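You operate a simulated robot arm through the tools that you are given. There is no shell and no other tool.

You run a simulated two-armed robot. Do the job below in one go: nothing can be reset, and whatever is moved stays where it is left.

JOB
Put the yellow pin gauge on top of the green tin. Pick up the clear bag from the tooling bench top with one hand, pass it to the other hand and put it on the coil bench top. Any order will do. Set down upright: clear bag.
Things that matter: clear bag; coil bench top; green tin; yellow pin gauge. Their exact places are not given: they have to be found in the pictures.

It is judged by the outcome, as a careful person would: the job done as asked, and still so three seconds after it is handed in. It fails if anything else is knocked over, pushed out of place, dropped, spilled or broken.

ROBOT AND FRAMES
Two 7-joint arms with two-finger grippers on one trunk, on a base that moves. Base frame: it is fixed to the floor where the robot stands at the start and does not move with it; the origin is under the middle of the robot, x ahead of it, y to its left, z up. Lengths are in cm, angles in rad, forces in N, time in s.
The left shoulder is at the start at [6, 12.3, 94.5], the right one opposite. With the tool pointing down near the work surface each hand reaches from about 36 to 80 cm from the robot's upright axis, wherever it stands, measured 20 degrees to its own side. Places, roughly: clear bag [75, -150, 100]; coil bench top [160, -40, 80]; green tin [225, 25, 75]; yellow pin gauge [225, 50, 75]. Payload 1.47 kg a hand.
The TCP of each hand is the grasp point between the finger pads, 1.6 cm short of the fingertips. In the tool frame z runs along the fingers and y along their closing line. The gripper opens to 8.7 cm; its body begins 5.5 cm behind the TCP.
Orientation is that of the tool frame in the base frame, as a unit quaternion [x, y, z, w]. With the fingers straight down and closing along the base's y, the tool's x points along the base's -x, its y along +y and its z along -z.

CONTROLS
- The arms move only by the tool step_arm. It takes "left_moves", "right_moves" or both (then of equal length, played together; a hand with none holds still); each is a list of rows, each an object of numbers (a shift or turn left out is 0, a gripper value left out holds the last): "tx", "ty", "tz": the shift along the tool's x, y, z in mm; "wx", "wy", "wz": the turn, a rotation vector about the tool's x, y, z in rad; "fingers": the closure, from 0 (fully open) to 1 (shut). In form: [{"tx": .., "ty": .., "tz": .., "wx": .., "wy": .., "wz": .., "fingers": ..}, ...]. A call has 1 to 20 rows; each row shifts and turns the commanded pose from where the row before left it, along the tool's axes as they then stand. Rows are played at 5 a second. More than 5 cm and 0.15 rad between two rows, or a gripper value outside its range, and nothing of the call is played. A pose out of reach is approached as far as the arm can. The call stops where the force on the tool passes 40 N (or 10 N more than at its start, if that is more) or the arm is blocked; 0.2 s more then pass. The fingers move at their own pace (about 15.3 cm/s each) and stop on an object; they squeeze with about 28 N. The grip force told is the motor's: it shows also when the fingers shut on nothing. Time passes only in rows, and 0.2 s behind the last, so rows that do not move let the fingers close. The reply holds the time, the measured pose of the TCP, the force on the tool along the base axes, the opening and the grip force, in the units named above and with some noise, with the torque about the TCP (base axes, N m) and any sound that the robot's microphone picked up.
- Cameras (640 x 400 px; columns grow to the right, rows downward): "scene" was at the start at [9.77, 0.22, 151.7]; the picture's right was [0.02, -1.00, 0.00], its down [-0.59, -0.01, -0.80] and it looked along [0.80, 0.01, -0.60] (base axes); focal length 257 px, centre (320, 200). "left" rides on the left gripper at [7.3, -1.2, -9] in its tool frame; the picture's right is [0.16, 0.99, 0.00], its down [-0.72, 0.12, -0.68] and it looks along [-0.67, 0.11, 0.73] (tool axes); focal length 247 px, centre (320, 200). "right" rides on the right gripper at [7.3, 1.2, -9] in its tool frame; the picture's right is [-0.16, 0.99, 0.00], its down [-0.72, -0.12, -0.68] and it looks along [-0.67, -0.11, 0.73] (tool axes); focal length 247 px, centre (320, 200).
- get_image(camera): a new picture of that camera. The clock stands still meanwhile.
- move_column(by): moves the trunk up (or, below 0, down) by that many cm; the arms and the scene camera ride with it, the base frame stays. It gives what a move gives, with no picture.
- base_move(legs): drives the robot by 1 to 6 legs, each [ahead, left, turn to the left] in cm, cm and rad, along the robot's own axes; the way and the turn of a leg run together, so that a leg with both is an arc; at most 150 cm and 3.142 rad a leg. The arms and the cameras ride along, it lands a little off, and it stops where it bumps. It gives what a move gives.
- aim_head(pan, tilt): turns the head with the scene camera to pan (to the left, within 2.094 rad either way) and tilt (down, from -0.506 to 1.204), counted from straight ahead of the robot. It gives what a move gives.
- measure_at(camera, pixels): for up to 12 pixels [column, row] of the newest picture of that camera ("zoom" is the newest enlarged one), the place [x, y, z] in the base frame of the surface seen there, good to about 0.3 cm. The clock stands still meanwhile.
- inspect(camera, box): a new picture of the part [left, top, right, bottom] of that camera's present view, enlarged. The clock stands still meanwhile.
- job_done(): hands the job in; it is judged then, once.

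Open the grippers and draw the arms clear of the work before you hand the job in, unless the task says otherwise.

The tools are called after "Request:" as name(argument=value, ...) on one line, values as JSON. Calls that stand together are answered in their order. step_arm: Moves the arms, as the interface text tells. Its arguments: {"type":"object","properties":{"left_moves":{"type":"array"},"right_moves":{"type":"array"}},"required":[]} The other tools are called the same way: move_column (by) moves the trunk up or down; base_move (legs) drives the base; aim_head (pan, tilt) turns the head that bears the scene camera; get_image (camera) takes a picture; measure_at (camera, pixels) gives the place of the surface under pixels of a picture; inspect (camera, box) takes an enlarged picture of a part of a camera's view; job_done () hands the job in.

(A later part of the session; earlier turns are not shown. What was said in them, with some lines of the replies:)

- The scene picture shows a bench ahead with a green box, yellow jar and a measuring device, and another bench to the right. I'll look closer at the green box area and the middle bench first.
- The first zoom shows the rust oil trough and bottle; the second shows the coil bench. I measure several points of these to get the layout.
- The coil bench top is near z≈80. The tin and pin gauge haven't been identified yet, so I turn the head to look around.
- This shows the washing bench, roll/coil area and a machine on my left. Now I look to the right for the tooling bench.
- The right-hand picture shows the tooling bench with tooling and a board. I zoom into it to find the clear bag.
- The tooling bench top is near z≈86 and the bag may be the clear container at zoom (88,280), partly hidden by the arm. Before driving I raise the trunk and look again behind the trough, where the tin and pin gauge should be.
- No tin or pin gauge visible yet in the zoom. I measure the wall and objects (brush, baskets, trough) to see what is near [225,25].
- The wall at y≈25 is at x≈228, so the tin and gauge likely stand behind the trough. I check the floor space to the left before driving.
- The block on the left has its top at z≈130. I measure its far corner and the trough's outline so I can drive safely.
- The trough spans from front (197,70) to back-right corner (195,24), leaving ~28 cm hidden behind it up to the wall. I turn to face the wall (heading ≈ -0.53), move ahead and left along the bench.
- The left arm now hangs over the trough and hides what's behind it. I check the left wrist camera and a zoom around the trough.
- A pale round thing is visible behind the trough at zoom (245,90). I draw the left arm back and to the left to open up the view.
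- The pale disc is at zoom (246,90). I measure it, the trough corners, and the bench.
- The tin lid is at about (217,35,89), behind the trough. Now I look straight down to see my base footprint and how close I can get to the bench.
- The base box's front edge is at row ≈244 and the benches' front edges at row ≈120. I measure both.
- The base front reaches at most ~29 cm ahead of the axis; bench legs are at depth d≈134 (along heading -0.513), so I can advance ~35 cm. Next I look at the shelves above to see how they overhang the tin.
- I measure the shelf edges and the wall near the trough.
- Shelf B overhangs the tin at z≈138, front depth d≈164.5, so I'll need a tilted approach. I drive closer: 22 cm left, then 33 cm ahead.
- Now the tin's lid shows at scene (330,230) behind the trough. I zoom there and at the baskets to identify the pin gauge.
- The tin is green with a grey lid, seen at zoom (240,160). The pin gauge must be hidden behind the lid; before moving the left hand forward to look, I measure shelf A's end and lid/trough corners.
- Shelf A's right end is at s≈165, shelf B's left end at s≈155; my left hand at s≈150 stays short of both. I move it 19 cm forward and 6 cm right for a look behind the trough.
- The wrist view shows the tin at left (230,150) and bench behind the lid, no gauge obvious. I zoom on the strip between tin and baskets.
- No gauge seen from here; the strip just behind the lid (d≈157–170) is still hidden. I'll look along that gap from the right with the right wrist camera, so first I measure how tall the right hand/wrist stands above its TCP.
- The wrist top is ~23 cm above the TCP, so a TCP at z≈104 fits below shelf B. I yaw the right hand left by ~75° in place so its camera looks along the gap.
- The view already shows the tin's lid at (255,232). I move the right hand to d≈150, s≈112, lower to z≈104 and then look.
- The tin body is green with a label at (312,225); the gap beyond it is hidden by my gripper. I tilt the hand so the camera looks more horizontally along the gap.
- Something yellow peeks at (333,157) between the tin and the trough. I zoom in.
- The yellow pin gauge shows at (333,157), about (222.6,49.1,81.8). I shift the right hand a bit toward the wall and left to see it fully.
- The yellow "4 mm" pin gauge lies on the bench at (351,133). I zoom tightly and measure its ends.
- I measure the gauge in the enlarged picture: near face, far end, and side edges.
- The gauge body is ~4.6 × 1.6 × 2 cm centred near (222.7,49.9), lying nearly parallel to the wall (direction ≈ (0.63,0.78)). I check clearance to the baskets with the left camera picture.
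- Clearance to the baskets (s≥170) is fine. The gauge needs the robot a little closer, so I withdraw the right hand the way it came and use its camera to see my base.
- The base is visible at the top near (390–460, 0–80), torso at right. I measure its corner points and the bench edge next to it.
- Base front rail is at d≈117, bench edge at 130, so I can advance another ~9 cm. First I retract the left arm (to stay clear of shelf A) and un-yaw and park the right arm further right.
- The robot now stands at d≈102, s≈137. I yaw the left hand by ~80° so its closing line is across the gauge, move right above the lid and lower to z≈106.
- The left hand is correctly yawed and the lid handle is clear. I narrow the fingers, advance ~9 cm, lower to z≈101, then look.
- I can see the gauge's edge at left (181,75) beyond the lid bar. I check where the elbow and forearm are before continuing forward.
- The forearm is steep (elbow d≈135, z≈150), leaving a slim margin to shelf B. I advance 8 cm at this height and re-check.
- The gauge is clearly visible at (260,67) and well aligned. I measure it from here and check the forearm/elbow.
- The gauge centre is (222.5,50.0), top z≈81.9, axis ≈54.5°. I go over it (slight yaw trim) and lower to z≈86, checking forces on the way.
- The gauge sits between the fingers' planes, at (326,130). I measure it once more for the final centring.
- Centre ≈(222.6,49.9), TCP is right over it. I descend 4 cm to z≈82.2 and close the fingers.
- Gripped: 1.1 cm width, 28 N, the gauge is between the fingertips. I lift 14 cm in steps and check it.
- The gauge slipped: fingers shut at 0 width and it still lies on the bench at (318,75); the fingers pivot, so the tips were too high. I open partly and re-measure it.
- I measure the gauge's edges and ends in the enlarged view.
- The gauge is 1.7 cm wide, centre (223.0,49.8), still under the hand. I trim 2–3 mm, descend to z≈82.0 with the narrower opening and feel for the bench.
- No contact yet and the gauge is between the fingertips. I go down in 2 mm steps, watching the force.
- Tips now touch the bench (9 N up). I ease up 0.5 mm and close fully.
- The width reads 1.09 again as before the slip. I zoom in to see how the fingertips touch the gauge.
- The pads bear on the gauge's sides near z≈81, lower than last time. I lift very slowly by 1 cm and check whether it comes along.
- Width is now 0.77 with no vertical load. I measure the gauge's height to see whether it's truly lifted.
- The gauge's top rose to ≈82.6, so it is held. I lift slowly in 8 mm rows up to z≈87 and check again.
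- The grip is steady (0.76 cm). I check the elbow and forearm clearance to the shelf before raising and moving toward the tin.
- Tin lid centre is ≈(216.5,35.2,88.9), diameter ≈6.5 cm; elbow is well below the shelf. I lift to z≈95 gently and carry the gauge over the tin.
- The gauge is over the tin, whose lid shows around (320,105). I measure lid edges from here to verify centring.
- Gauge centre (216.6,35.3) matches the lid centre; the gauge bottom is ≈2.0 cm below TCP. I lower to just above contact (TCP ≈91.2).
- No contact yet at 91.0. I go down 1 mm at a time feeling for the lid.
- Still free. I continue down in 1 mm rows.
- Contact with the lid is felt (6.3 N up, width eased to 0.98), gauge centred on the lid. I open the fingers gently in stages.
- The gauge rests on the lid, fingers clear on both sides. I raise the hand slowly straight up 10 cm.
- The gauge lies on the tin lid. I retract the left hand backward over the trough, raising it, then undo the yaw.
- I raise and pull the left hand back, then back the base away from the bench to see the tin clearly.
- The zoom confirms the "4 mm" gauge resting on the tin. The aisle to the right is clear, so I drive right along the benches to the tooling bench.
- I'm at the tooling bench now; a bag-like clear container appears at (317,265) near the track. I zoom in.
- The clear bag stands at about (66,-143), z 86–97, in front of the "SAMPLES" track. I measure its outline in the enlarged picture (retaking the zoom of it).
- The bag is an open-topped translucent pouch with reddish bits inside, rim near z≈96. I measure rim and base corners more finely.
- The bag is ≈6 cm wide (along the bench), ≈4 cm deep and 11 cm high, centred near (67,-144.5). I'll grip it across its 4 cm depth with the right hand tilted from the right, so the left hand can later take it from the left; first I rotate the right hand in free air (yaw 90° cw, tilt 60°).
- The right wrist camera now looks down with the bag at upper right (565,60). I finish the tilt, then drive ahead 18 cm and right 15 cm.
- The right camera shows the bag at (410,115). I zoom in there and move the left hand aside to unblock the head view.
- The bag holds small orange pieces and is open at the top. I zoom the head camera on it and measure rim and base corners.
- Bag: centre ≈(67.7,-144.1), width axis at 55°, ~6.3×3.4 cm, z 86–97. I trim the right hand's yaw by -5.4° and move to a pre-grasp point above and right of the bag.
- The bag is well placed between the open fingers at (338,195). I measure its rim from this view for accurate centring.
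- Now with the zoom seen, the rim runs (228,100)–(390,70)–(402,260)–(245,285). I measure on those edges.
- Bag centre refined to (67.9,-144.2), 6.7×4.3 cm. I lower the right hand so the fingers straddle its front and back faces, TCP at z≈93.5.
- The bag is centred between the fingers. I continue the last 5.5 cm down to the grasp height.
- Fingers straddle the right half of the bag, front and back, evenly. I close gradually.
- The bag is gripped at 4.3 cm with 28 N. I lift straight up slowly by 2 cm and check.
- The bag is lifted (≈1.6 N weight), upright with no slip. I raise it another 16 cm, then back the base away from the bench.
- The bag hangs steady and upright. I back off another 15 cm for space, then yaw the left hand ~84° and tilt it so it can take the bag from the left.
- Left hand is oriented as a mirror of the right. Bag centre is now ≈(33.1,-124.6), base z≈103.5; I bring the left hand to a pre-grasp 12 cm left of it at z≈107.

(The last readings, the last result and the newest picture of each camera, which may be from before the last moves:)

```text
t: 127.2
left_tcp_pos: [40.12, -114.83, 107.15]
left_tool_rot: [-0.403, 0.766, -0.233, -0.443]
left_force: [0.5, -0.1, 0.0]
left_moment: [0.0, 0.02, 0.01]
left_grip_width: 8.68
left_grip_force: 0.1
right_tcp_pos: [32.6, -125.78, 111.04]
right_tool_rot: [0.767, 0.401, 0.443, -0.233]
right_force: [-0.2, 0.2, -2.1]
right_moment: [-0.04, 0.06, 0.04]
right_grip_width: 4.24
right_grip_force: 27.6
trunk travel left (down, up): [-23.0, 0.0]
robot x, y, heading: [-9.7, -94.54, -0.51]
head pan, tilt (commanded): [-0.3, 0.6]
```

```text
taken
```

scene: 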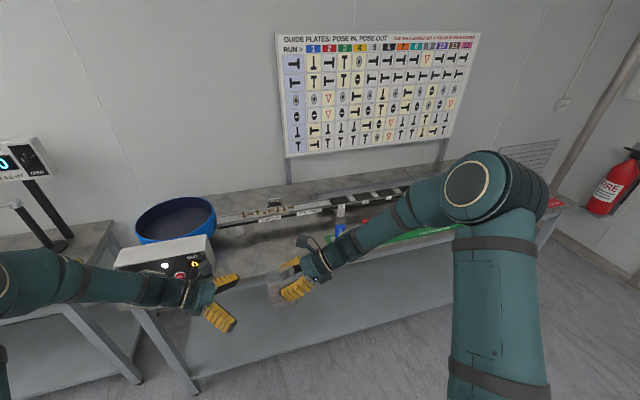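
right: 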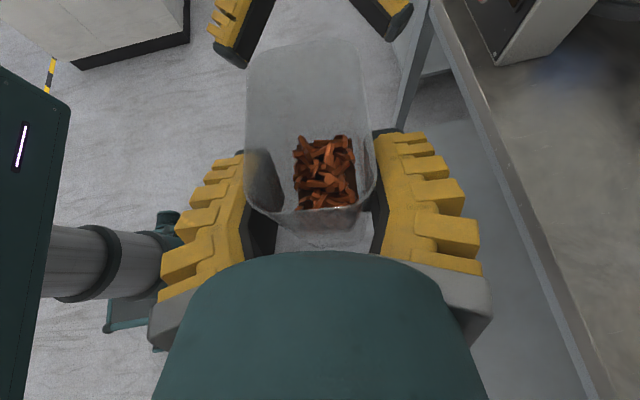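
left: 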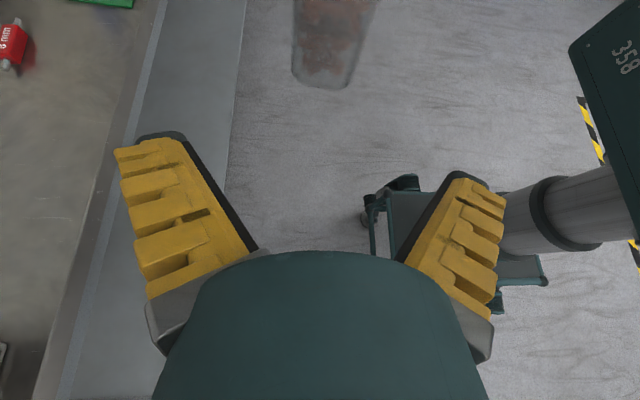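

The left fingers line up on either side of the bag in both wrist views. I slide the left hand toward the bag 7 cm and re-check.

Request:
step_arm(left_moves=[{"tx": 10, "tz": 17.3}, {"tx": 10, "tz": 17.3}, {"tx": 10, "tz": 17.3}, {"tx": 5, "tz": 8.7}])

Request:
get_image(camera="left")

Request:
get_image(camera="right")

Request:
inspect(camera="scene", box=[190, 210, 350, 340])

```text
t: 128.2
left_tcp_pos: [35.97, -120.36, 107.18]
left_tool_rot: [-0.404, 0.766, -0.233, -0.442]
left_force: [0.9, 0.0, -0.2]
left_moment: [-0.01, 0.03, 0.01]
left_grip_width: 8.67
left_grip_force: 0.1
right_tcp_pos: [32.56, -125.78, 111.26]
right_tool_rot: [0.766, 0.403, 0.443, -0.233]
right_force: [-0.5, -0.3, -2.1]
right_moment: [-0.05, 0.06, -0.01]
right_grip_width: 4.23
right_grip_force: 28.0
trunk travel left (down, up): [-23.0, 0.0]
robot x, y, heading: [-9.7, -94.71, -0.501]
head pan, tilt (commanded): [-0.3, 0.6]
```

```text
taken
```

left: 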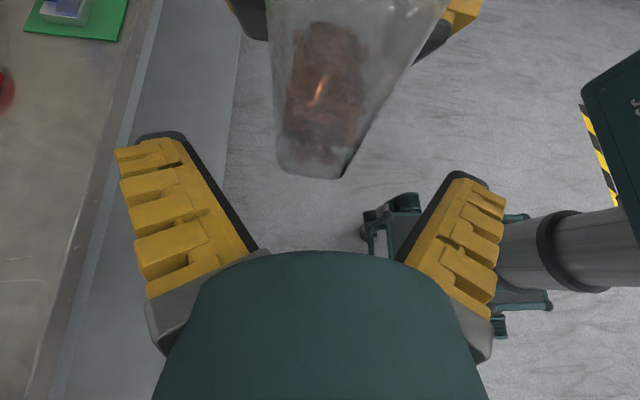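

```text
taken
```

right: 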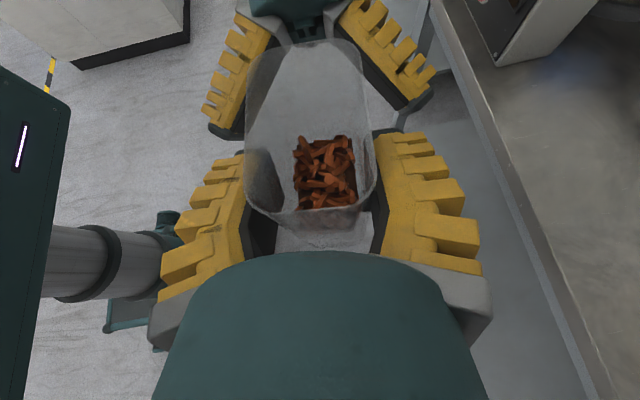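

```text
3.08 times, centred on (270, 275) of scene
```

zoom: 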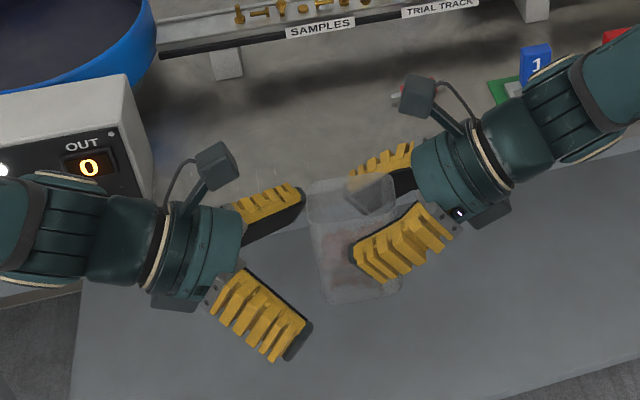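

Both hands are lined up; left fingers are lower than the right ones. I measure the finger extents to be sure they won't meet when I go in further.

Request:
measure_at(camera="zoom", pixels=[[362, 250], [385, 238], [372, 276], [395, 280], [380, 262], [410, 262], [300, 350], [310, 325], [275, 355], [265, 290], [360, 300], [325, 290]])

```text
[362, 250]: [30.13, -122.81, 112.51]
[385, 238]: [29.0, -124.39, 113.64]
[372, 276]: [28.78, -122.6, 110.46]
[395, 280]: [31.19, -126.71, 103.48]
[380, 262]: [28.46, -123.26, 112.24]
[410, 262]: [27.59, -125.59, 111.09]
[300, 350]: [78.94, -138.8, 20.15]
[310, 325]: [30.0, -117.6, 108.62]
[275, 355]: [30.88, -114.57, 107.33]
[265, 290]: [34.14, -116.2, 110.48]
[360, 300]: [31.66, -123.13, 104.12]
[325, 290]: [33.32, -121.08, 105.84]
```

Finger extents leave a clear gap (right fingertip bottom at ~7 cm, left top at ~5 cm above the bag base). I slide in the last 3 cm.

Request:
step_arm(left_moves=[{"tx": 5, "tz": 8.7}, {"tx": 5, "tz": 8.7}, {"tx": 5, "tz": 8.7}])

Request:
get_image(camera="left")

Request:
get_image(camera="right")

Request:
inspect(camera="scene", box=[190, 210, 350, 340])

```text
t: 129.0
left_tcp_pos: [34.11, -122.87, 107.07]
left_tool_rot: [-0.404, 0.766, -0.233, -0.442]
left_force: [-0.1, -0.2, -0.4]
left_moment: [-0.01, -0.01, -0.01]
left_grip_width: 8.7
left_grip_force: 0.1
right_tcp_pos: [32.53, -125.77, 111.16]
right_tool_rot: [0.766, 0.403, 0.444, -0.233]
right_force: [0.1, -0.8, -2.6]
right_moment: [-0.02, -0.01, 0.01]
right_grip_width: 4.22
right_grip_force: 28.1
trunk travel left (down, up): [-23.0, 0.0]
robot x, y, heading: [-9.86, -94.44, -0.505]
head pan, tilt (commanded): [-0.3, 0.6]
```

```text
taken
```

left: 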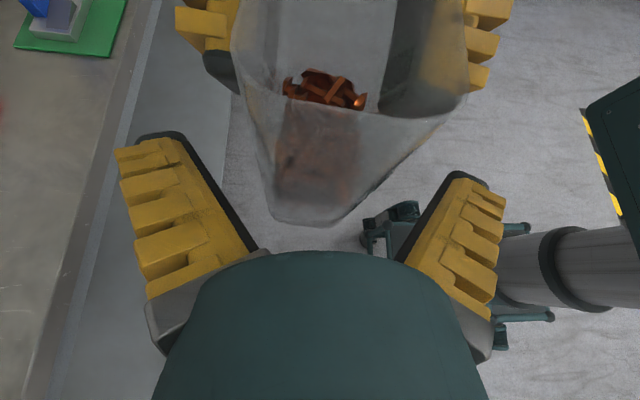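

```text
taken
```

right: 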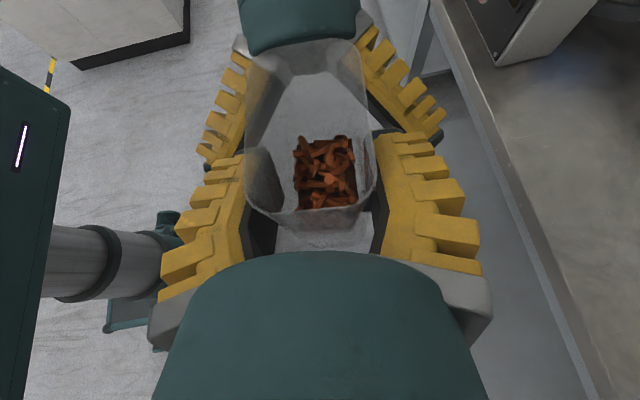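

```text
3.08 times, centred on (270, 275) of scene
```

zoom: 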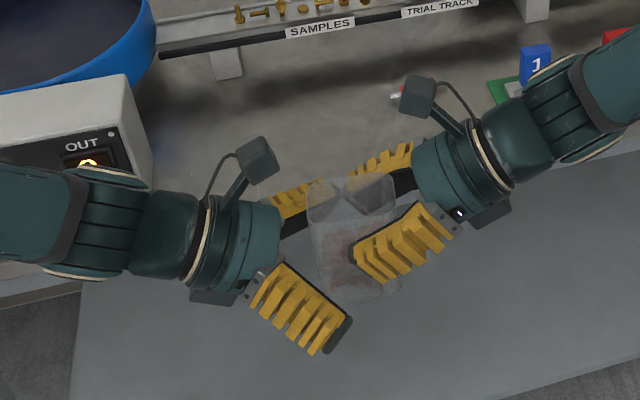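

Left fingers are around the left half of the bag with clearance. I trim 2 mm and close the left hand gradually while the right holds.

Request:
step_arm(left_moves=[{"ty": -2.2}, {"fingers": 0.25}, {"fingers": 0.4}, {"fingers": 0.5}, {"fingers": 0.55}, {"fingers": 0.6}, {"fingers": 0.7}, {"fingers": 0.85}, {"fingers": 1.0}, {"tz": 0}])

Request:
get_image(camera="left")

Request:
get_image(camera="right")

Request:
inspect(camera="scene", box=[190, 210, 350, 340])

```text
t: 131.2
left_tcp_pos: [34.43, -122.91, 107.14]
left_tool_rot: [-0.403, 0.767, -0.232, -0.442]
left_force: [8.9, -5.0, -0.2]
left_moment: [0.14, 0.13, -0.09]
left_grip_width: 4.3
left_grip_force: 27.5
right_tcp_pos: [32.46, -125.68, 111.15]
right_tool_rot: [0.766, 0.403, 0.443, -0.234]
right_force: [-8.4, 5.4, -0.8]
right_moment: [0.12, 0.23, 0.43]
right_grip_width: 4.25
right_grip_force: 27.9
trunk travel left (down, up): [-23.0, 0.0]
robot x, y, heading: [-9.9, -94.27, -0.51]
head pan, tilt (commanded): [-0.3, 0.6]
```

```text
taken
```

left: 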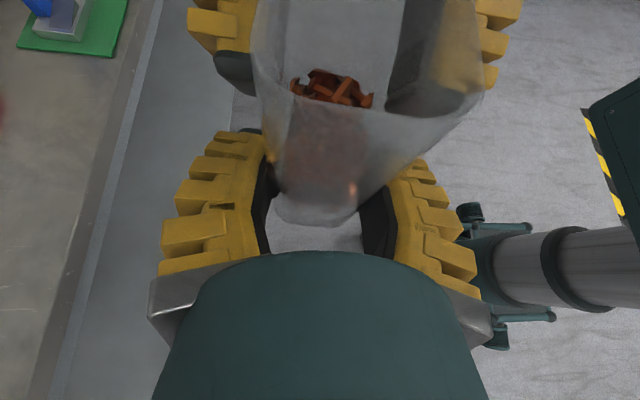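

```text
taken
```

right: 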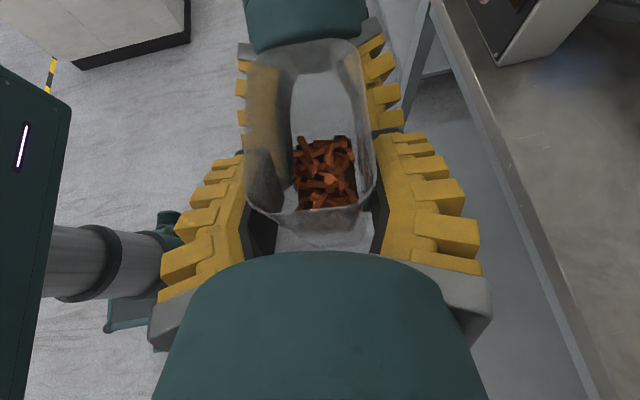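

```text
3.08 times, centred on (270, 275) of scene
```

zoom: 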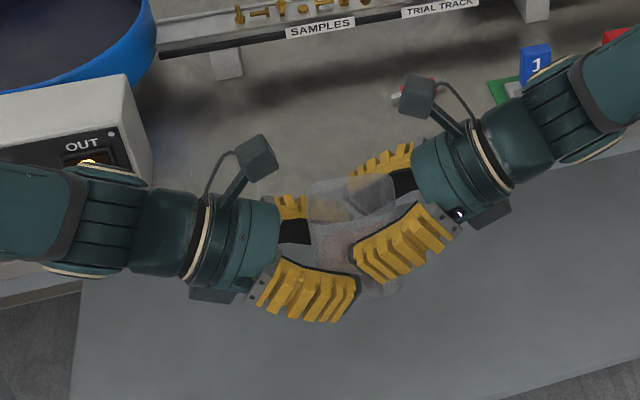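

Both hands hold the bag; a ~10 N side load exists between them. I relax it by shifting the left hand 2 mm along its closing line.

Request:
step_arm(left_moves=[{"ty": -1}, {"ty": -1}, {"tz": 0}])

```text
t: 132.0
left_tcp_pos: [34.45, -123.05, 107.18]
left_tool_rot: [-0.403, 0.767, -0.232, -0.443]
left_force: [2.2, 0.9, 0.6]
left_moment: [-0.33, -0.23, -0.15]
left_grip_width: 4.27
left_grip_force: 28.2
right_tcp_pos: [32.55, -125.76, 111.17]
right_tool_rot: [0.767, 0.402, 0.443, -0.233]
right_force: [-1.4, 0.2, -4.6]
right_moment: [0.26, 0.37, 0.2]
right_grip_width: 4.21
right_grip_force: 27.8
trunk travel left (down, up): [-23.0, 0.0]
robot x, y, heading: [-9.62, -94.56, -0.516]
head pan, tilt (commanded): [-0.3, 0.6]
```

The side load is gone. I open the right hand gradually, the left keeping its grip.

Request:
step_arm(right_moves=[{"fingers": 0.75}, {"fingers": 0.6}, {"fingers": 0.55}, {"fingers": 0.5}, {"fingers": 0.4}, {"fingers": 0.25}, {"fingers": 0.1}, {"fingers": 0.0}, {"tz": 0}])

Request:
get_image(camera="left")

Request:
get_image(camera="right")

```text
t: 134.0
left_tcp_pos: [34.55, -122.97, 107.09]
left_tool_rot: [-0.403, 0.766, -0.233, -0.442]
left_force: [0.2, 0.1, 0.2]
left_moment: [0.05, 0.0, -0.01]
left_grip_width: 4.26
left_grip_force: 27.6
right_tcp_pos: [32.33, -125.81, 111.22]
right_tool_rot: [0.766, 0.403, 0.442, -0.234]
right_force: [0.5, -0.2, -0.3]
right_moment: [0.01, 0.0, 0.0]
right_grip_width: 8.7
right_grip_force: 0.1
trunk travel left (down, up): [-23.0, 0.0]
robot x, y, heading: [-9.64, -94.33, -0.508]
head pan, tilt (commanded): [-0.3, 0.6]
```

```text
taken
```

left: 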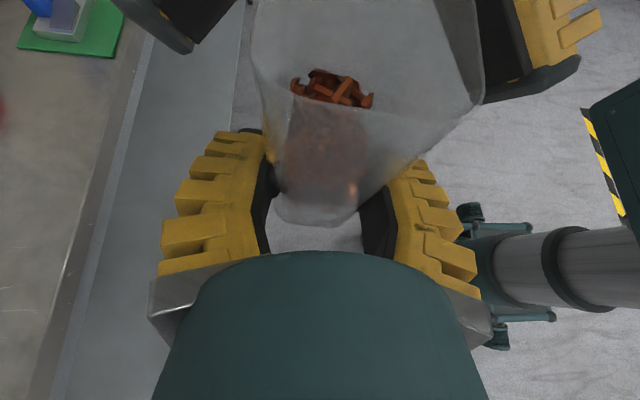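

```text
taken
```

right: 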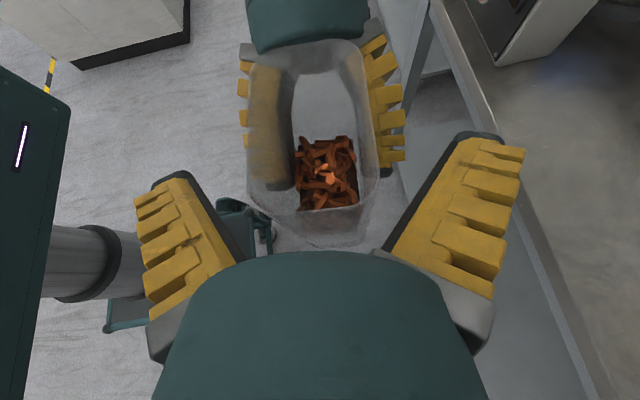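

The left hand alone holds the bag, unmoved. I withdraw the right hand to the right and check.

Request:
step_arm(right_moves=[{"tx": -7.5, "tz": -13}, {"tx": -12.5, "tz": -21.7}, {"tx": -15, "tz": -26}, {"tx": -15, "tz": -26}, {"tx": -15, "tz": -26}])

Request:
get_image(camera="left")

Request:
inspect(camera="scene", box=[190, 210, 350, 340])

```text
t: 135.2
left_tcp_pos: [34.56, -123.15, 107.24]
left_tool_rot: [-0.402, 0.766, -0.232, -0.444]
left_force: [-0.3, -0.4, 0.3]
left_moment: [0.06, -0.06, 0.03]
left_grip_width: 4.25
left_grip_force: 27.8
right_tcp_pos: [25.14, -136.43, 111.28]
right_tool_rot: [0.767, 0.402, 0.444, -0.232]
right_force: [0.0, 0.1, 0.1]
right_moment: [0.02, -0.03, 0.02]
right_grip_width: 8.69
right_grip_force: 0.2
trunk travel left (down, up): [-23.0, 0.0]
robot x, y, heading: [-9.67, -94.74, -0.51]
head pan, tilt (commanded): [-0.3, 0.6]
```

```text
taken
```

left: 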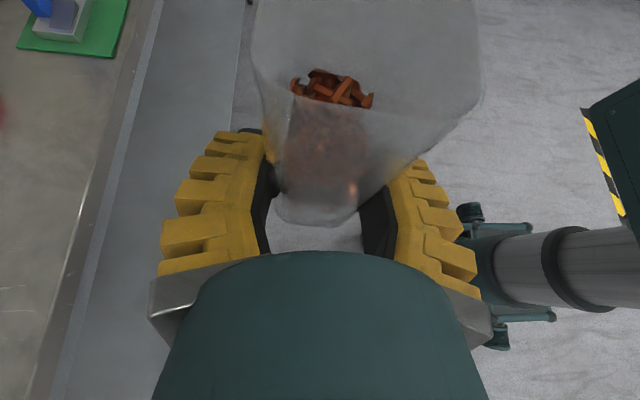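

```text
3.08 times, centred on (270, 275) of scene
```

zoom: 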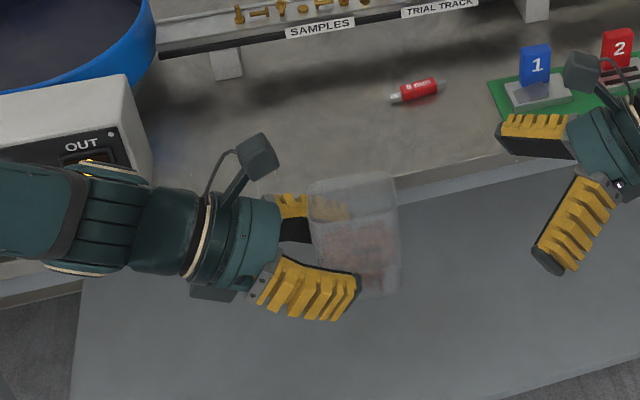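

The handover is complete and the bag is upright in the left hand. I return the right hand to its neutral pointing-down orientation, pulled in.

Request:
step_arm(right_moves=[{"wx": 0.0815, "wz": -0.0471}, {"wy": -0.131}, {"wy": -0.131}, {"wy": -0.131}, {"wy": -0.131}, {"wy": -0.131}, {"wy": -0.131}, {"wy": -0.131}, {"wy": -0.131}, {"wz": -0.143}, {"wz": -0.143}, {"wz": -0.143}, {"wz": -0.143}, {"wz": -0.143}, {"wz": -0.143}, {"wz": -0.143}, {"wz": -0.143}, {"wz": -0.143}, {"wz": -0.143}, {"wz": -0.143}])

Request:
step_arm(right_moves=[{"tx": 30, "tz": -25}, {"tx": 30, "tz": -25}, {"tx": 30, "tz": -25}])

Request:
get_image(camera="left")

```text
t: 139.4
left_tcp_pos: [34.47, -122.98, 107.11]
left_tool_rot: [-0.404, 0.766, -0.233, -0.442]
left_force: [-0.1, 0.2, -0.5]
left_moment: [0.05, -0.03, 0.01]
left_grip_width: 4.27
left_grip_force: 27.8
right_tcp_pos: [25.12, -136.52, 111.14]
right_tool_rot: [0.25, 0.968, -0.001, 0.0]
right_force: [-0.1, -0.6, 0.9]
right_moment: [0.01, 0.0, 0.0]
right_grip_width: 8.69
right_grip_force: 0.0
trunk travel left (down, up): [-23.0, 0.0]
robot x, y, heading: [-9.65, -94.5, -0.507]
head pan, tilt (commanded): [-0.3, 0.6]
```

```text
t: 140.2
left_tcp_pos: [34.42, -122.92, 107.21]
left_tool_rot: [-0.403, 0.766, -0.233, -0.442]
left_force: [0.3, 0.8, 0.9]
left_moment: [0.04, -0.04, 0.0]
left_grip_width: 4.29
left_grip_force: 27.9
right_tcp_pos: [17.12, -132.06, 118.77]
right_tool_rot: [0.252, 0.968, 0.0, 0.001]
right_force: [0.1, -0.5, -0.1]
right_moment: [0.01, 0.0, -0.02]
right_grip_width: 8.71
right_grip_force: 0.1
trunk travel left (down, up): [-23.0, 0.0]
robot x, y, heading: [-9.38, -94.34, -0.507]
head pan, tilt (commanded): [-0.3, 0.6]
```

```text
taken
```

left: 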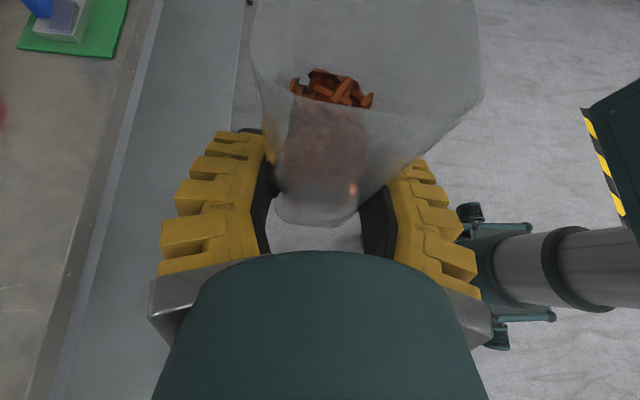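

The grip is steady. I drive left along the aisle to the coil bench and look at its top.

Request:
base_move(legs=[[0, 110, 0]])

Request:
aim_head(pan=0.1, tilt=0.55)

Request:
get_image(camera="scene")

```text
t: 150.1
left_tcp_pos: [88.74, -28.07, 107.21]
left_tool_rot: [-0.395, 0.771, -0.228, -0.445]
left_force: [-0.6, 0.8, 0.1]
left_moment: [-0.01, -0.02, -0.02]
left_grip_width: 4.25
left_grip_force: 27.5
right_tcp_pos: [71.21, -36.8, 118.73]
right_tool_rot: [0.262, 0.965, 0.0, 0.0]
right_force: [0.5, -0.4, -0.1]
right_moment: [0.03, -0.01, 0.01]
right_grip_width: 8.7
right_grip_force: 0.0
trunk travel left (down, up): [-23.0, 0.0]
robot x, y, heading: [45.31, 1.48, -0.529]
head pan, tilt (commanded): [-0.3, 0.6]
```

```text
t: 151.0
left_tcp_pos: [88.71, -28.03, 107.15]
left_tool_rot: [-0.395, 0.771, -0.228, -0.445]
left_force: [0.0, -0.1, 0.3]
left_moment: [0.07, -0.03, 0.01]
left_grip_width: 4.24
left_grip_force: 27.7
right_tcp_pos: [71.2, -36.72, 118.77]
right_tool_rot: [0.263, 0.965, -0.001, 0.0]
right_force: [-0.1, 0.4, -0.1]
right_moment: [0.01, 0.0, -0.02]
right_grip_width: 8.72
right_grip_force: 0.1
trunk travel left (down, up): [-23.0, 0.0]
robot x, y, heading: [44.98, 1.68, -0.53]
head pan, tilt (commanded): [0.099, 0.55]
```

```text
taken
```

scene: 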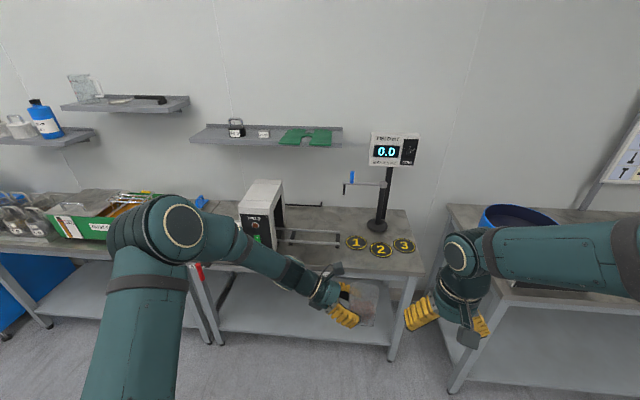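

The coil bench shows the coil unit (262,215), rails to its right, number discs (356–404,245) and the meter stand. I zoom in and measure free spots at the front.

Request:
inspect(camera="scene", box=[220, 170, 440, 290])

Request:
measure_at(camera="scene", pixels=[[310, 255], [330, 260], [350, 262], [300, 250], [280, 240], [340, 243], [310, 240], [356, 243], [380, 250], [345, 222], [320, 225], [300, 222]])

```text
2.91 times, centred on (330, 230) of scene
```

zoom: 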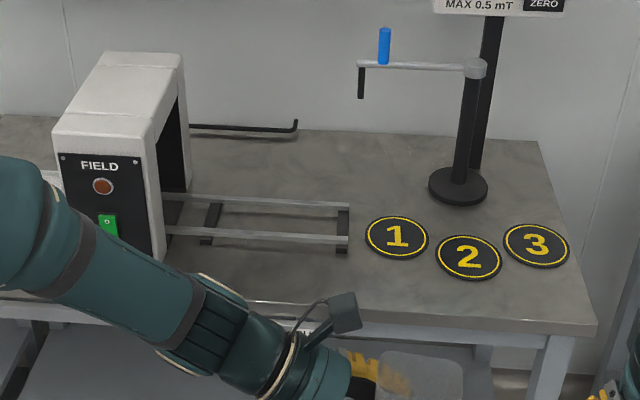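

```text
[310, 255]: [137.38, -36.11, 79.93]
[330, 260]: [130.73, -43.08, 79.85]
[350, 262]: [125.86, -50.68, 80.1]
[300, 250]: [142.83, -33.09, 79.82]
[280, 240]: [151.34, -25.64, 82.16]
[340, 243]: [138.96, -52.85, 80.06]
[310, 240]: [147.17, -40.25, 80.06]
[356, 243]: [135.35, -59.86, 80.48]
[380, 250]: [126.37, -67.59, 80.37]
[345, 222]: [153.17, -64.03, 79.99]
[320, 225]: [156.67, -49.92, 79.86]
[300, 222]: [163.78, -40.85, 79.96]
```

The free area is in front between the rails' end (s≈22) and disc 1; I choose bag centre d≈138, s≈20. I measure elbow, forearm and coil-unit positions for clearance.

Request:
measure_at(camera="scene", pixels=[[182, 225], [165, 200], [245, 250], [290, 270], [325, 290], [275, 250], [258, 245], [246, 215], [283, 190], [262, 183], [360, 300], [370, 285]])

```text
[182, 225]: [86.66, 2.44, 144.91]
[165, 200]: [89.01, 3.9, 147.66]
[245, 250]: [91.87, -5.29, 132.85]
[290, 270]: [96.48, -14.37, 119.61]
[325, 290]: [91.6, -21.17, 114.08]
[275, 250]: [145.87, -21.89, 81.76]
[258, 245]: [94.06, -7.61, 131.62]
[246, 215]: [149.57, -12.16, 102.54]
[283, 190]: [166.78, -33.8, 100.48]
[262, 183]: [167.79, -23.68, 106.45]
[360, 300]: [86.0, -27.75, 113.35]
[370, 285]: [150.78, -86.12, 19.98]
```

Clearances look good (coil unit right side s≈52.5, my wrist will be at s≈39). I drive ahead 46 cm with a small left/turn correction.

Request:
base_move(legs=[[0, 2.5, 0.017], [30, 0, 0], [16, 0, 0]])

Request:
aim_head(pan=0.0, tilt=0.75)

Request:
get_image(camera="scene")

Request:
get_image(camera="left")

```text
t: 154.6
left_tcp_pos: [130.51, -47.7, 107.14]
left_tool_rot: [-0.402, 0.767, -0.231, -0.443]
left_force: [0.2, 0.4, -3.1]
left_moment: [0.06, -0.03, -0.04]
left_grip_width: 4.23
left_grip_force: 28.4
right_tcp_pos: [113.34, -56.65, 118.62]
right_tool_rot: [0.253, 0.967, 0.0, 0.0]
right_force: [0.4, -0.3, 1.0]
right_moment: [0.03, -0.02, -0.02]
right_grip_width: 8.69
right_grip_force: 0.0
trunk travel left (down, up): [-23.0, 0.0]
robot x, y, heading: [86.16, -18.98, -0.512]
head pan, tilt (commanded): [0.099, 0.55]
```

```text
t: 155.3
left_tcp_pos: [130.45, -47.44, 107.23]
left_tool_rot: [-0.403, 0.767, -0.233, -0.442]
left_force: [0.1, 0.0, -2.4]
left_moment: [0.04, -0.06, 0.0]
left_grip_width: 4.24
left_grip_force: 28.4
right_tcp_pos: [113.15, -56.59, 118.77]
right_tool_rot: [0.253, 0.968, 0.0, -0.001]
right_force: [0.0, 0.2, -0.5]
right_moment: [-0.03, -0.02, 0.0]
right_grip_width: 8.7
right_grip_force: 0.1
trunk travel left (down, up): [-23.0, 0.0]
robot x, y, heading: [86.68, -18.63, -0.51]
head pan, tilt (commanded): [0.0, 0.75]
```

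```text
taken
```

scene: 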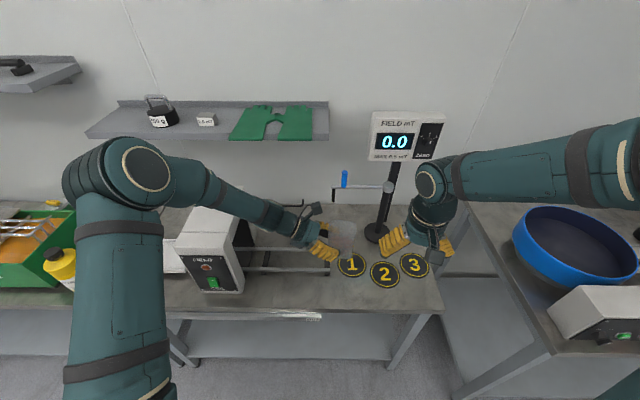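

```text
taken
```

left: 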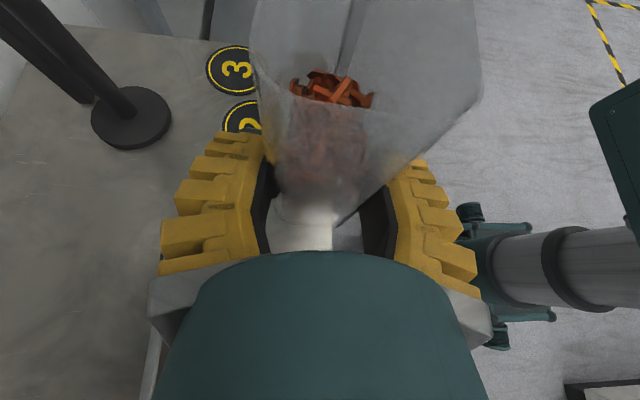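

The bag is over the free spot (centre d≈137, s≈20.6). I lower it 18 cm straight down and check clearances.

Request:
step_arm(left_moves=[{"tx": -17.3, "tz": 10}, {"tx": -26, "tz": 15}, {"tx": -31.2, "tz": 17.9}, {"tx": -31.2, "tz": 17.9}, {"tx": -26, "tz": 15}, {"tx": -17.3, "tz": 10}, {"tz": 0}])

Request:
get_image(camera="scene")

Request:
get_image(camera="left")

Request:
inspect(camera="scene", box=[240, 190, 400, 310])

```text
t: 156.9
left_tcp_pos: [130.4, -47.29, 90.0]
left_tool_rot: [-0.401, 0.768, -0.231, -0.443]
left_force: [0.4, 0.1, -2.5]
left_moment: [0.07, -0.02, 0.01]
left_grip_width: 4.25
left_grip_force: 27.9
right_tcp_pos: [113.19, -56.65, 118.69]
right_tool_rot: [0.253, 0.968, 0.001, 0.0]
right_force: [0.6, 0.1, 0.3]
right_moment: [0.0, 0.04, -0.01]
right_grip_width: 8.7
right_grip_force: 0.0
trunk travel left (down, up): [-23.0, 0.0]
robot x, y, heading: [86.62, -19.08, -0.508]
head pan, tilt (commanded): [0.0, 0.75]
```

```text
taken
```

scene: 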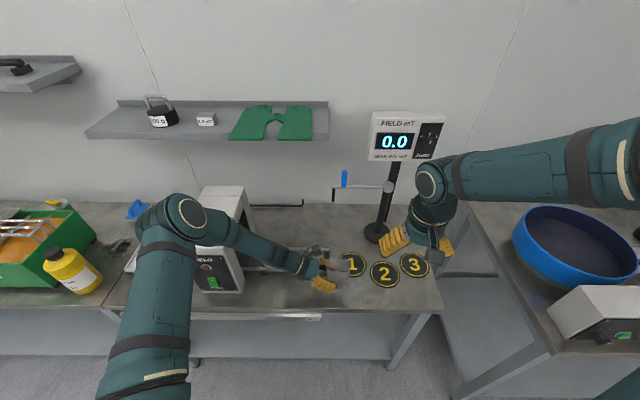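

```text
taken
```

left: 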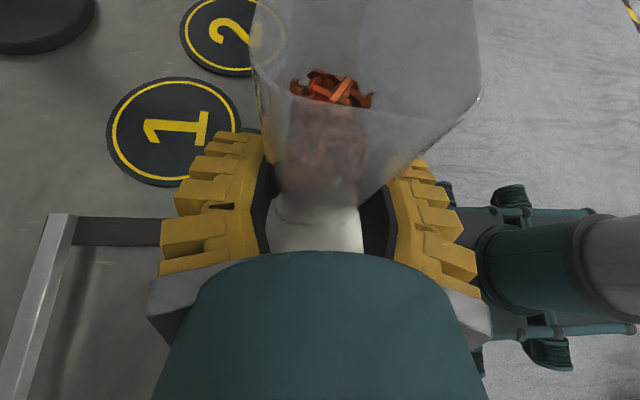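

```text
3.33 times, centred on (320, 250) of scene
```

zoom: 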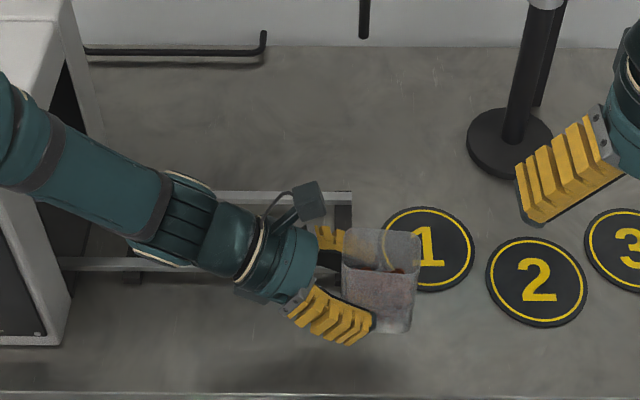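

Clear so far; the bag base is ≈6 cm above the bench. I lower another 5.5 cm slowly.

Request:
step_arm(left_moves=[{"tx": -13, "tz": 7.5}, {"tx": -13, "tz": 7.5}, {"tx": -10.4, "tz": 6}, {"tx": -7, "tz": 4}, {"tx": -4.3, "tz": 2.5}, {"tz": 0}])

Request:
inspect(camera="scene", box=[270, 220, 390, 310])

Request:
get_image(camera="left")

```text
t: 158.3
left_tcp_pos: [130.46, -47.45, 84.45]
left_tool_rot: [-0.402, 0.767, -0.233, -0.443]
left_force: [-0.2, -0.5, -1.8]
left_moment: [0.08, -0.03, 0.0]
left_grip_width: 4.23
left_grip_force: 28.2
right_tcp_pos: [113.26, -56.65, 118.6]
right_tool_rot: [0.253, 0.967, 0.0, -0.001]
right_force: [-0.1, 0.2, -0.1]
right_moment: [0.02, 0.0, 0.02]
right_grip_width: 8.71
right_grip_force: 0.1
trunk travel left (down, up): [-23.0, 0.0]
robot x, y, heading: [86.75, -19.28, -0.511]
head pan, tilt (commanded): [0.0, 0.75]
```

```text
4.44 times, centred on (330, 265) of scene
```

zoom: 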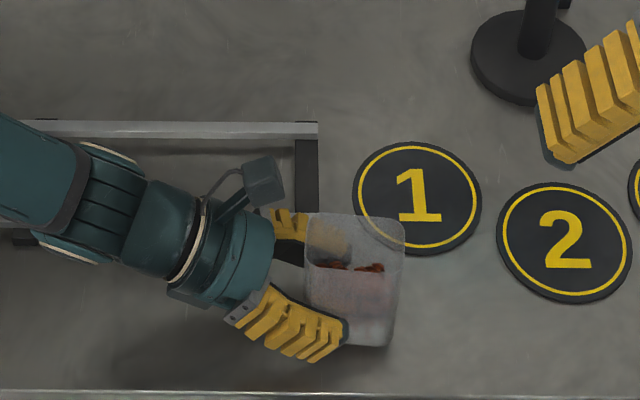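

```text
taken
```

left: 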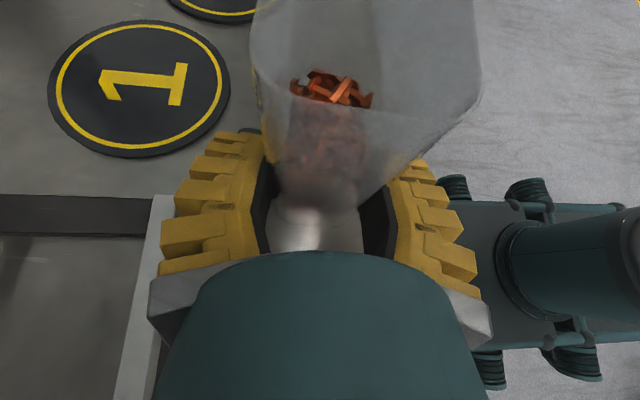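

Base is now ≈0.8 cm above the bench, no contact. I lower in 1–1.5 mm rows.

Request:
step_arm(left_moves=[{"tx": -1.3, "tz": 0.75}, {"tx": -1.3, "tz": 0.75}, {"tx": -1.3, "tz": 0.75}, {"tx": -0.87, "tz": 0.5}, {"tz": 0}])

```text
t: 159.5
left_tcp_pos: [130.51, -47.6, 83.86]
left_tool_rot: [-0.402, 0.767, -0.231, -0.443]
left_force: [0.0, 0.2, -3.5]
left_moment: [0.07, -0.03, 0.03]
left_grip_width: 4.23
left_grip_force: 27.9
right_tcp_pos: [113.23, -56.55, 118.76]
right_tool_rot: [0.253, 0.968, 0.0, 0.0]
right_force: [0.0, -0.1, 0.4]
right_moment: [-0.01, 0.0, -0.02]
right_grip_width: 8.69
right_grip_force: 0.1
trunk travel left (down, up): [-23.0, 0.0]
robot x, y, heading: [86.13, -18.75, -0.51]
head pan, tilt (commanded): [0.0, 0.75]
```

Still hanging free (-3.5 N). I continue down in 1 mm rows watching for contact.

Request:
step_arm(left_moves=[{"tx": -0.87, "tz": 0.5}, {"tx": -0.87, "tz": 0.5}, {"tz": 0}])

Request:
step_arm(left_moves=[{"tx": -0.87, "tz": 0.5}, {"tz": 0}])

```text
t: 160.3
left_tcp_pos: [130.55, -47.51, 83.64]
left_tool_rot: [-0.401, 0.767, -0.232, -0.444]
left_force: [-0.1, 0.3, -3.1]
left_moment: [0.03, -0.02, -0.01]
left_grip_width: 4.23
left_grip_force: 27.9
right_tcp_pos: [113.14, -56.56, 118.78]
right_tool_rot: [0.253, 0.967, 0.001, 0.0]
right_force: [-0.8, -0.1, -0.4]
right_moment: [-0.02, 0.02, 0.02]
right_grip_width: 8.7
right_grip_force: 0.0
trunk travel left (down, up): [-23.0, 0.0]
robot x, y, heading: [86.58, -18.84, -0.511]
head pan, tilt (commanded): [0.0, 0.75]
```

```text
t: 160.9
left_tcp_pos: [130.48, -47.49, 83.6]
left_tool_rot: [-0.401, 0.768, -0.232, -0.443]
left_force: [0.7, 0.1, 2.1]
left_moment: [-0.19, -0.02, 0.06]
left_grip_width: 4.24
left_grip_force: 28.0
right_tcp_pos: [113.09, -56.62, 118.7]
right_tool_rot: [0.253, 0.967, 0.0, 0.0]
right_force: [-0.1, 0.2, 0.5]
right_moment: [-0.01, -0.01, -0.02]
right_grip_width: 8.68
right_grip_force: 0.0
trunk travel left (down, up): [-23.0, 0.0]
robot x, y, heading: [86.36, -18.61, -0.51]
head pan, tilt (commanded): [0.0, 0.75]
```

Contact with the bench is felt (+2.1 N). I open the left fingers gradually, only part way.

Request:
step_arm(left_moves=[{"fingers": 0.8}, {"fingers": 0.65}, {"fingers": 0.58}, {"fingers": 0.54}, {"fingers": 0.5}, {"fingers": 0.45}, {"fingers": 0.38}, {"fingers": 0.32}, {"tz": 0}])

Request:
get_image(camera="left")

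Request:
inspect(camera="scene", box=[270, 220, 390, 310])

```text
t: 162.9
left_tcp_pos: [130.42, -47.47, 83.52]
left_tool_rot: [-0.402, 0.767, -0.232, -0.443]
left_force: [-0.7, 0.1, 0.4]
left_moment: [-0.01, 0.0, -0.03]
left_grip_width: 6.39
left_grip_force: 3.4
right_tcp_pos: [113.23, -56.62, 118.69]
right_tool_rot: [0.252, 0.968, 0.0, 0.0]
right_force: [-0.7, -0.3, 0.9]
right_moment: [-0.02, 0.01, -0.01]
right_grip_width: 8.71
right_grip_force: 0.0
trunk travel left (down, up): [-23.0, 0.0]
robot x, y, heading: [86.58, -19.01, -0.509]
head pan, tilt (commanded): [0.0, 0.75]
```

```text
taken
```

left: 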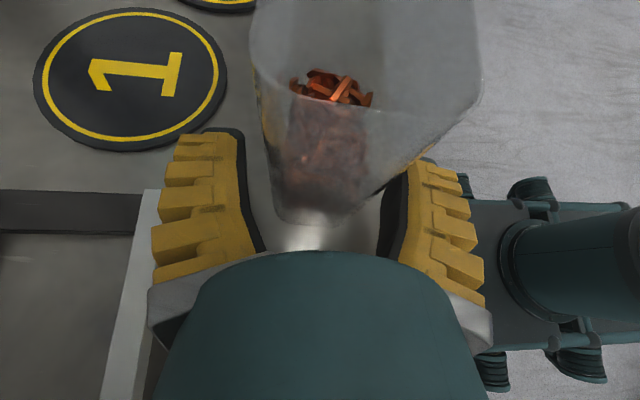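

```text
4.44 times, centred on (330, 265) of scene
```

zoom: 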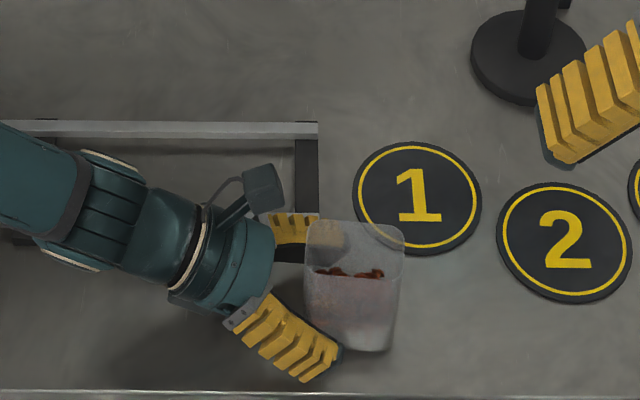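

The bag stands on the bench and the fingers are clear of it on both sides. I raise the left hand straight up slowly.

Request:
step_arm(left_moves=[{"tx": 4.3, "tz": -2.5}, {"tx": 8.7, "tz": -5}, {"tx": 8.7, "tz": -5}, {"tx": 13, "tz": -7.5}, {"tx": 13, "tz": -7.5}, {"tz": 0}])

Request:
get_image(camera="left")

Request:
inspect(camera="scene", box=[270, 220, 390, 310])

```text
t: 164.3
left_tcp_pos: [130.31, -47.45, 89.19]
left_tool_rot: [-0.402, 0.767, -0.232, -0.443]
left_force: [0.3, 0.7, 0.3]
left_moment: [0.02, -0.02, -0.01]
left_grip_width: 6.37
left_grip_force: 3.3
right_tcp_pos: [113.31, -56.7, 118.7]
right_tool_rot: [0.253, 0.967, 0.0, 0.0]
right_force: [0.2, -0.4, -0.2]
right_moment: [0.01, 0.0, 0.02]
right_grip_width: 8.69
right_grip_force: 0.1
trunk travel left (down, up): [-23.0, 0.0]
robot x, y, heading: [86.53, -18.81, -0.512]
head pan, tilt (commanded): [0.0, 0.75]
```

```text
taken
```

left: 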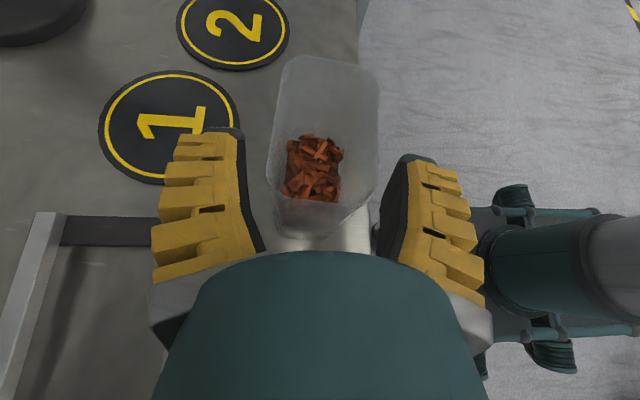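

```text
4.44 times, centred on (330, 265) of scene
```

zoom: 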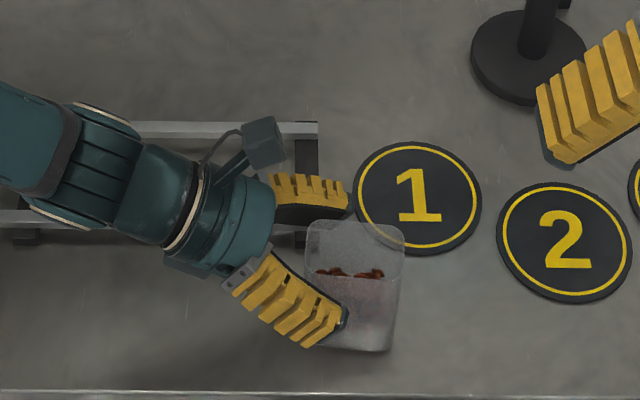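

The bag stays put as the fingers rise. I continue up another 15 cm, opening fully at the end.

Request:
step_arm(left_moves=[{"tx": 13, "tz": -7.5}, {"tx": 17.3, "tz": -10}, {"tx": 17.3, "tz": -10}, {"tx": 21.6, "tz": -12.5}, {"tx": 26, "tz": -15}, {"tx": 26, "tz": -15}, {"tz": 0, "fingers": 0.0}])

Request:
get_image(camera="left")

Request:
inspect(camera="scene", box=[270, 220, 390, 310])

```text
t: 165.9
left_tcp_pos: [130.39, -47.53, 102.99]
left_tool_rot: [-0.401, 0.768, -0.231, -0.443]
left_force: [0.4, 0.0, 0.0]
left_moment: [0.01, -0.02, 0.0]
left_grip_width: 8.68
left_grip_force: 0.1
right_tcp_pos: [113.2, -56.66, 118.63]
right_tool_rot: [0.253, 0.967, 0.0, 0.0]
right_force: [0.7, -0.5, -1.3]
right_moment: [-0.01, 0.0, -0.03]
right_grip_width: 8.71
right_grip_force: 0.0
trunk travel left (down, up): [-23.0, 0.0]
robot x, y, heading: [86.29, -18.95, -0.511]
head pan, tilt (commanded): [0.0, 0.75]
```

```text
taken
```

left: 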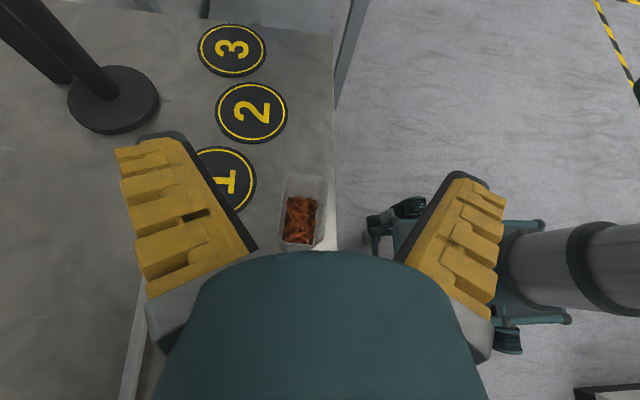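

```text
4.44 times, centred on (330, 265) of scene
```

zoom: 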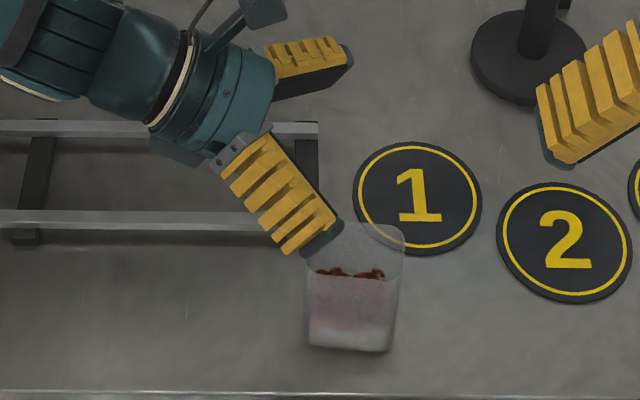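

The bag stands upright with its contents on the coil bench top. I measure its footing against the bench edge, then back the robot away.

Request:
measure_at(camera="scene", pixels=[[340, 297], [355, 298], [345, 308], [350, 290], [357, 275], [338, 281], [345, 280]])

Request:
base_move(legs=[[-40, 0, 0]])

Request:
get_image(camera="scene")

```text
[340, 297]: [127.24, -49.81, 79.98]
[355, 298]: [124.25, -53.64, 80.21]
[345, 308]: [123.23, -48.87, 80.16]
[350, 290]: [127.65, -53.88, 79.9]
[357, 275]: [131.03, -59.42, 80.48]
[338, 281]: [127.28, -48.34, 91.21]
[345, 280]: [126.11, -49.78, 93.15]
```

```text
t: 168.4
left_tcp_pos: [95.34, -27.6, 102.98]
left_tool_rot: [-0.405, 0.766, -0.234, -0.442]
left_force: [-0.2, -0.3, 0.4]
left_moment: [-0.02, 0.0, 0.0]
left_grip_width: 8.71
left_grip_force: 0.1
right_tcp_pos: [78.19, -36.84, 118.72]
right_tool_rot: [0.25, 0.968, 0.0, -0.001]
right_force: [-0.7, 0.5, 1.4]
right_moment: [-0.02, 0.01, -0.01]
right_grip_width: 8.71
right_grip_force: 0.1
trunk travel left (down, up): [-23.0, 0.0]
robot x, y, heading: [51.57, 1.06, -0.505]
head pan, tilt (commanded): [0.0, 0.75]
```

```text
taken
```

scene: 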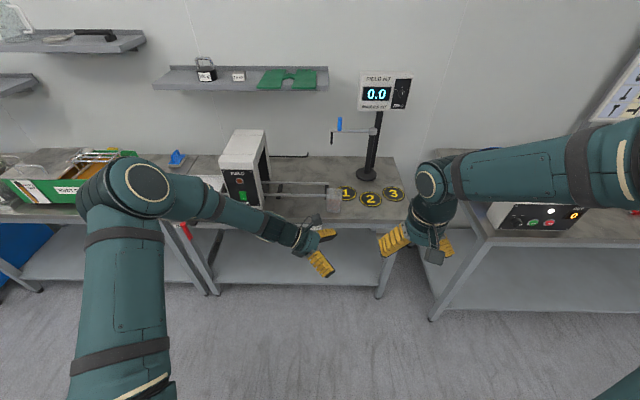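

The robot is backed off. I zoom on the bag and on the tin with the gauge to verify the end state.

Request:
inspect(camera="scene", box=[270, 150, 430, 250])

Request:
aim_head(pan=0.5, tilt=0.5)

Request:
get_image(camera="scene")

```text
4.00 times, centred on (350, 200) of scene
```

zoom: 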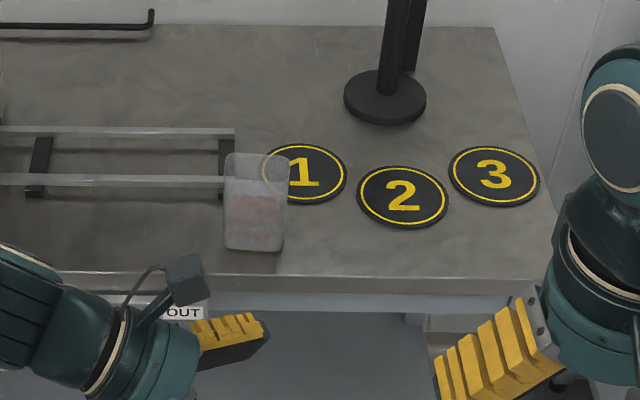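

```text
t: 169.4
left_tcp_pos: [95.43, -27.65, 102.87]
left_tool_rot: [-0.405, 0.765, -0.234, -0.442]
left_force: [0.3, 0.4, -0.1]
left_moment: [-0.04, -0.01, -0.01]
left_grip_width: 8.69
left_grip_force: 0.0
right_tcp_pos: [78.24, -36.74, 118.62]
right_tool_rot: [0.249, 0.968, 0.0, 0.0]
right_force: [-0.5, -0.8, 0.2]
right_moment: [-0.02, 0.02, 0.06]
right_grip_width: 8.7
right_grip_force: 0.1
trunk travel left (down, up): [-23.0, 0.0]
robot x, y, heading: [51.05, 0.7, -0.511]
head pan, tilt (commanded): [0.499, 0.499]
```

```text
taken
```

scene: 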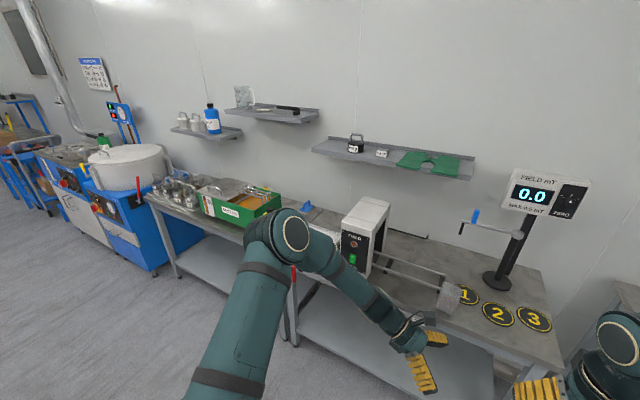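

Request:
inspect(camera="scene", box=[190, 160, 320, 240])

```text
4.92 times, centred on (255, 200) of scene
```

zoom: 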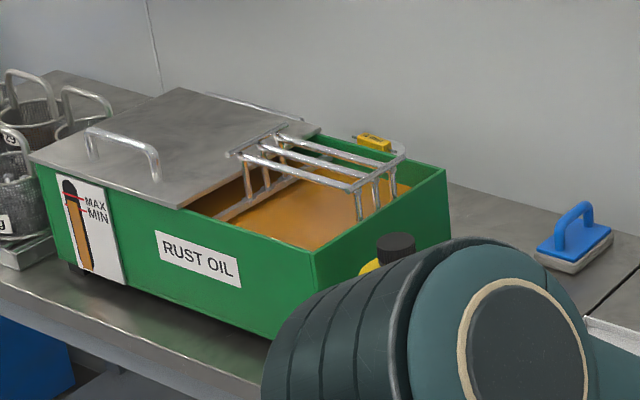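

The gauge still lies on the tin lid (zoom (375,143)). The bag stands upright on the coil bench, and both grippers are open and clear of the work. I hand the job in.

Request:
job_done()

```text
The job is handed in.
```

Both parts of the job are done and handed in.

- **Pin gauge:** the yellow 4 mm pin gauge is lying centred on the lid of the green tin, behind the rust oil trough. On the first try it slipped out of the fingers and stayed on the bench. The second grip held.
- **Clear bag:** the right hand picked it up from the tooling bench and passed it in the air to the left hand. The left hand set it upright near the front edge of the coil bench, beside the end of the rails. Its contents stayed inside.

I saw nothing else knocked over or moved. Before handing in, I checked both the gauge and the bag in the head camera, with both grippers open and the arms clear of the work.
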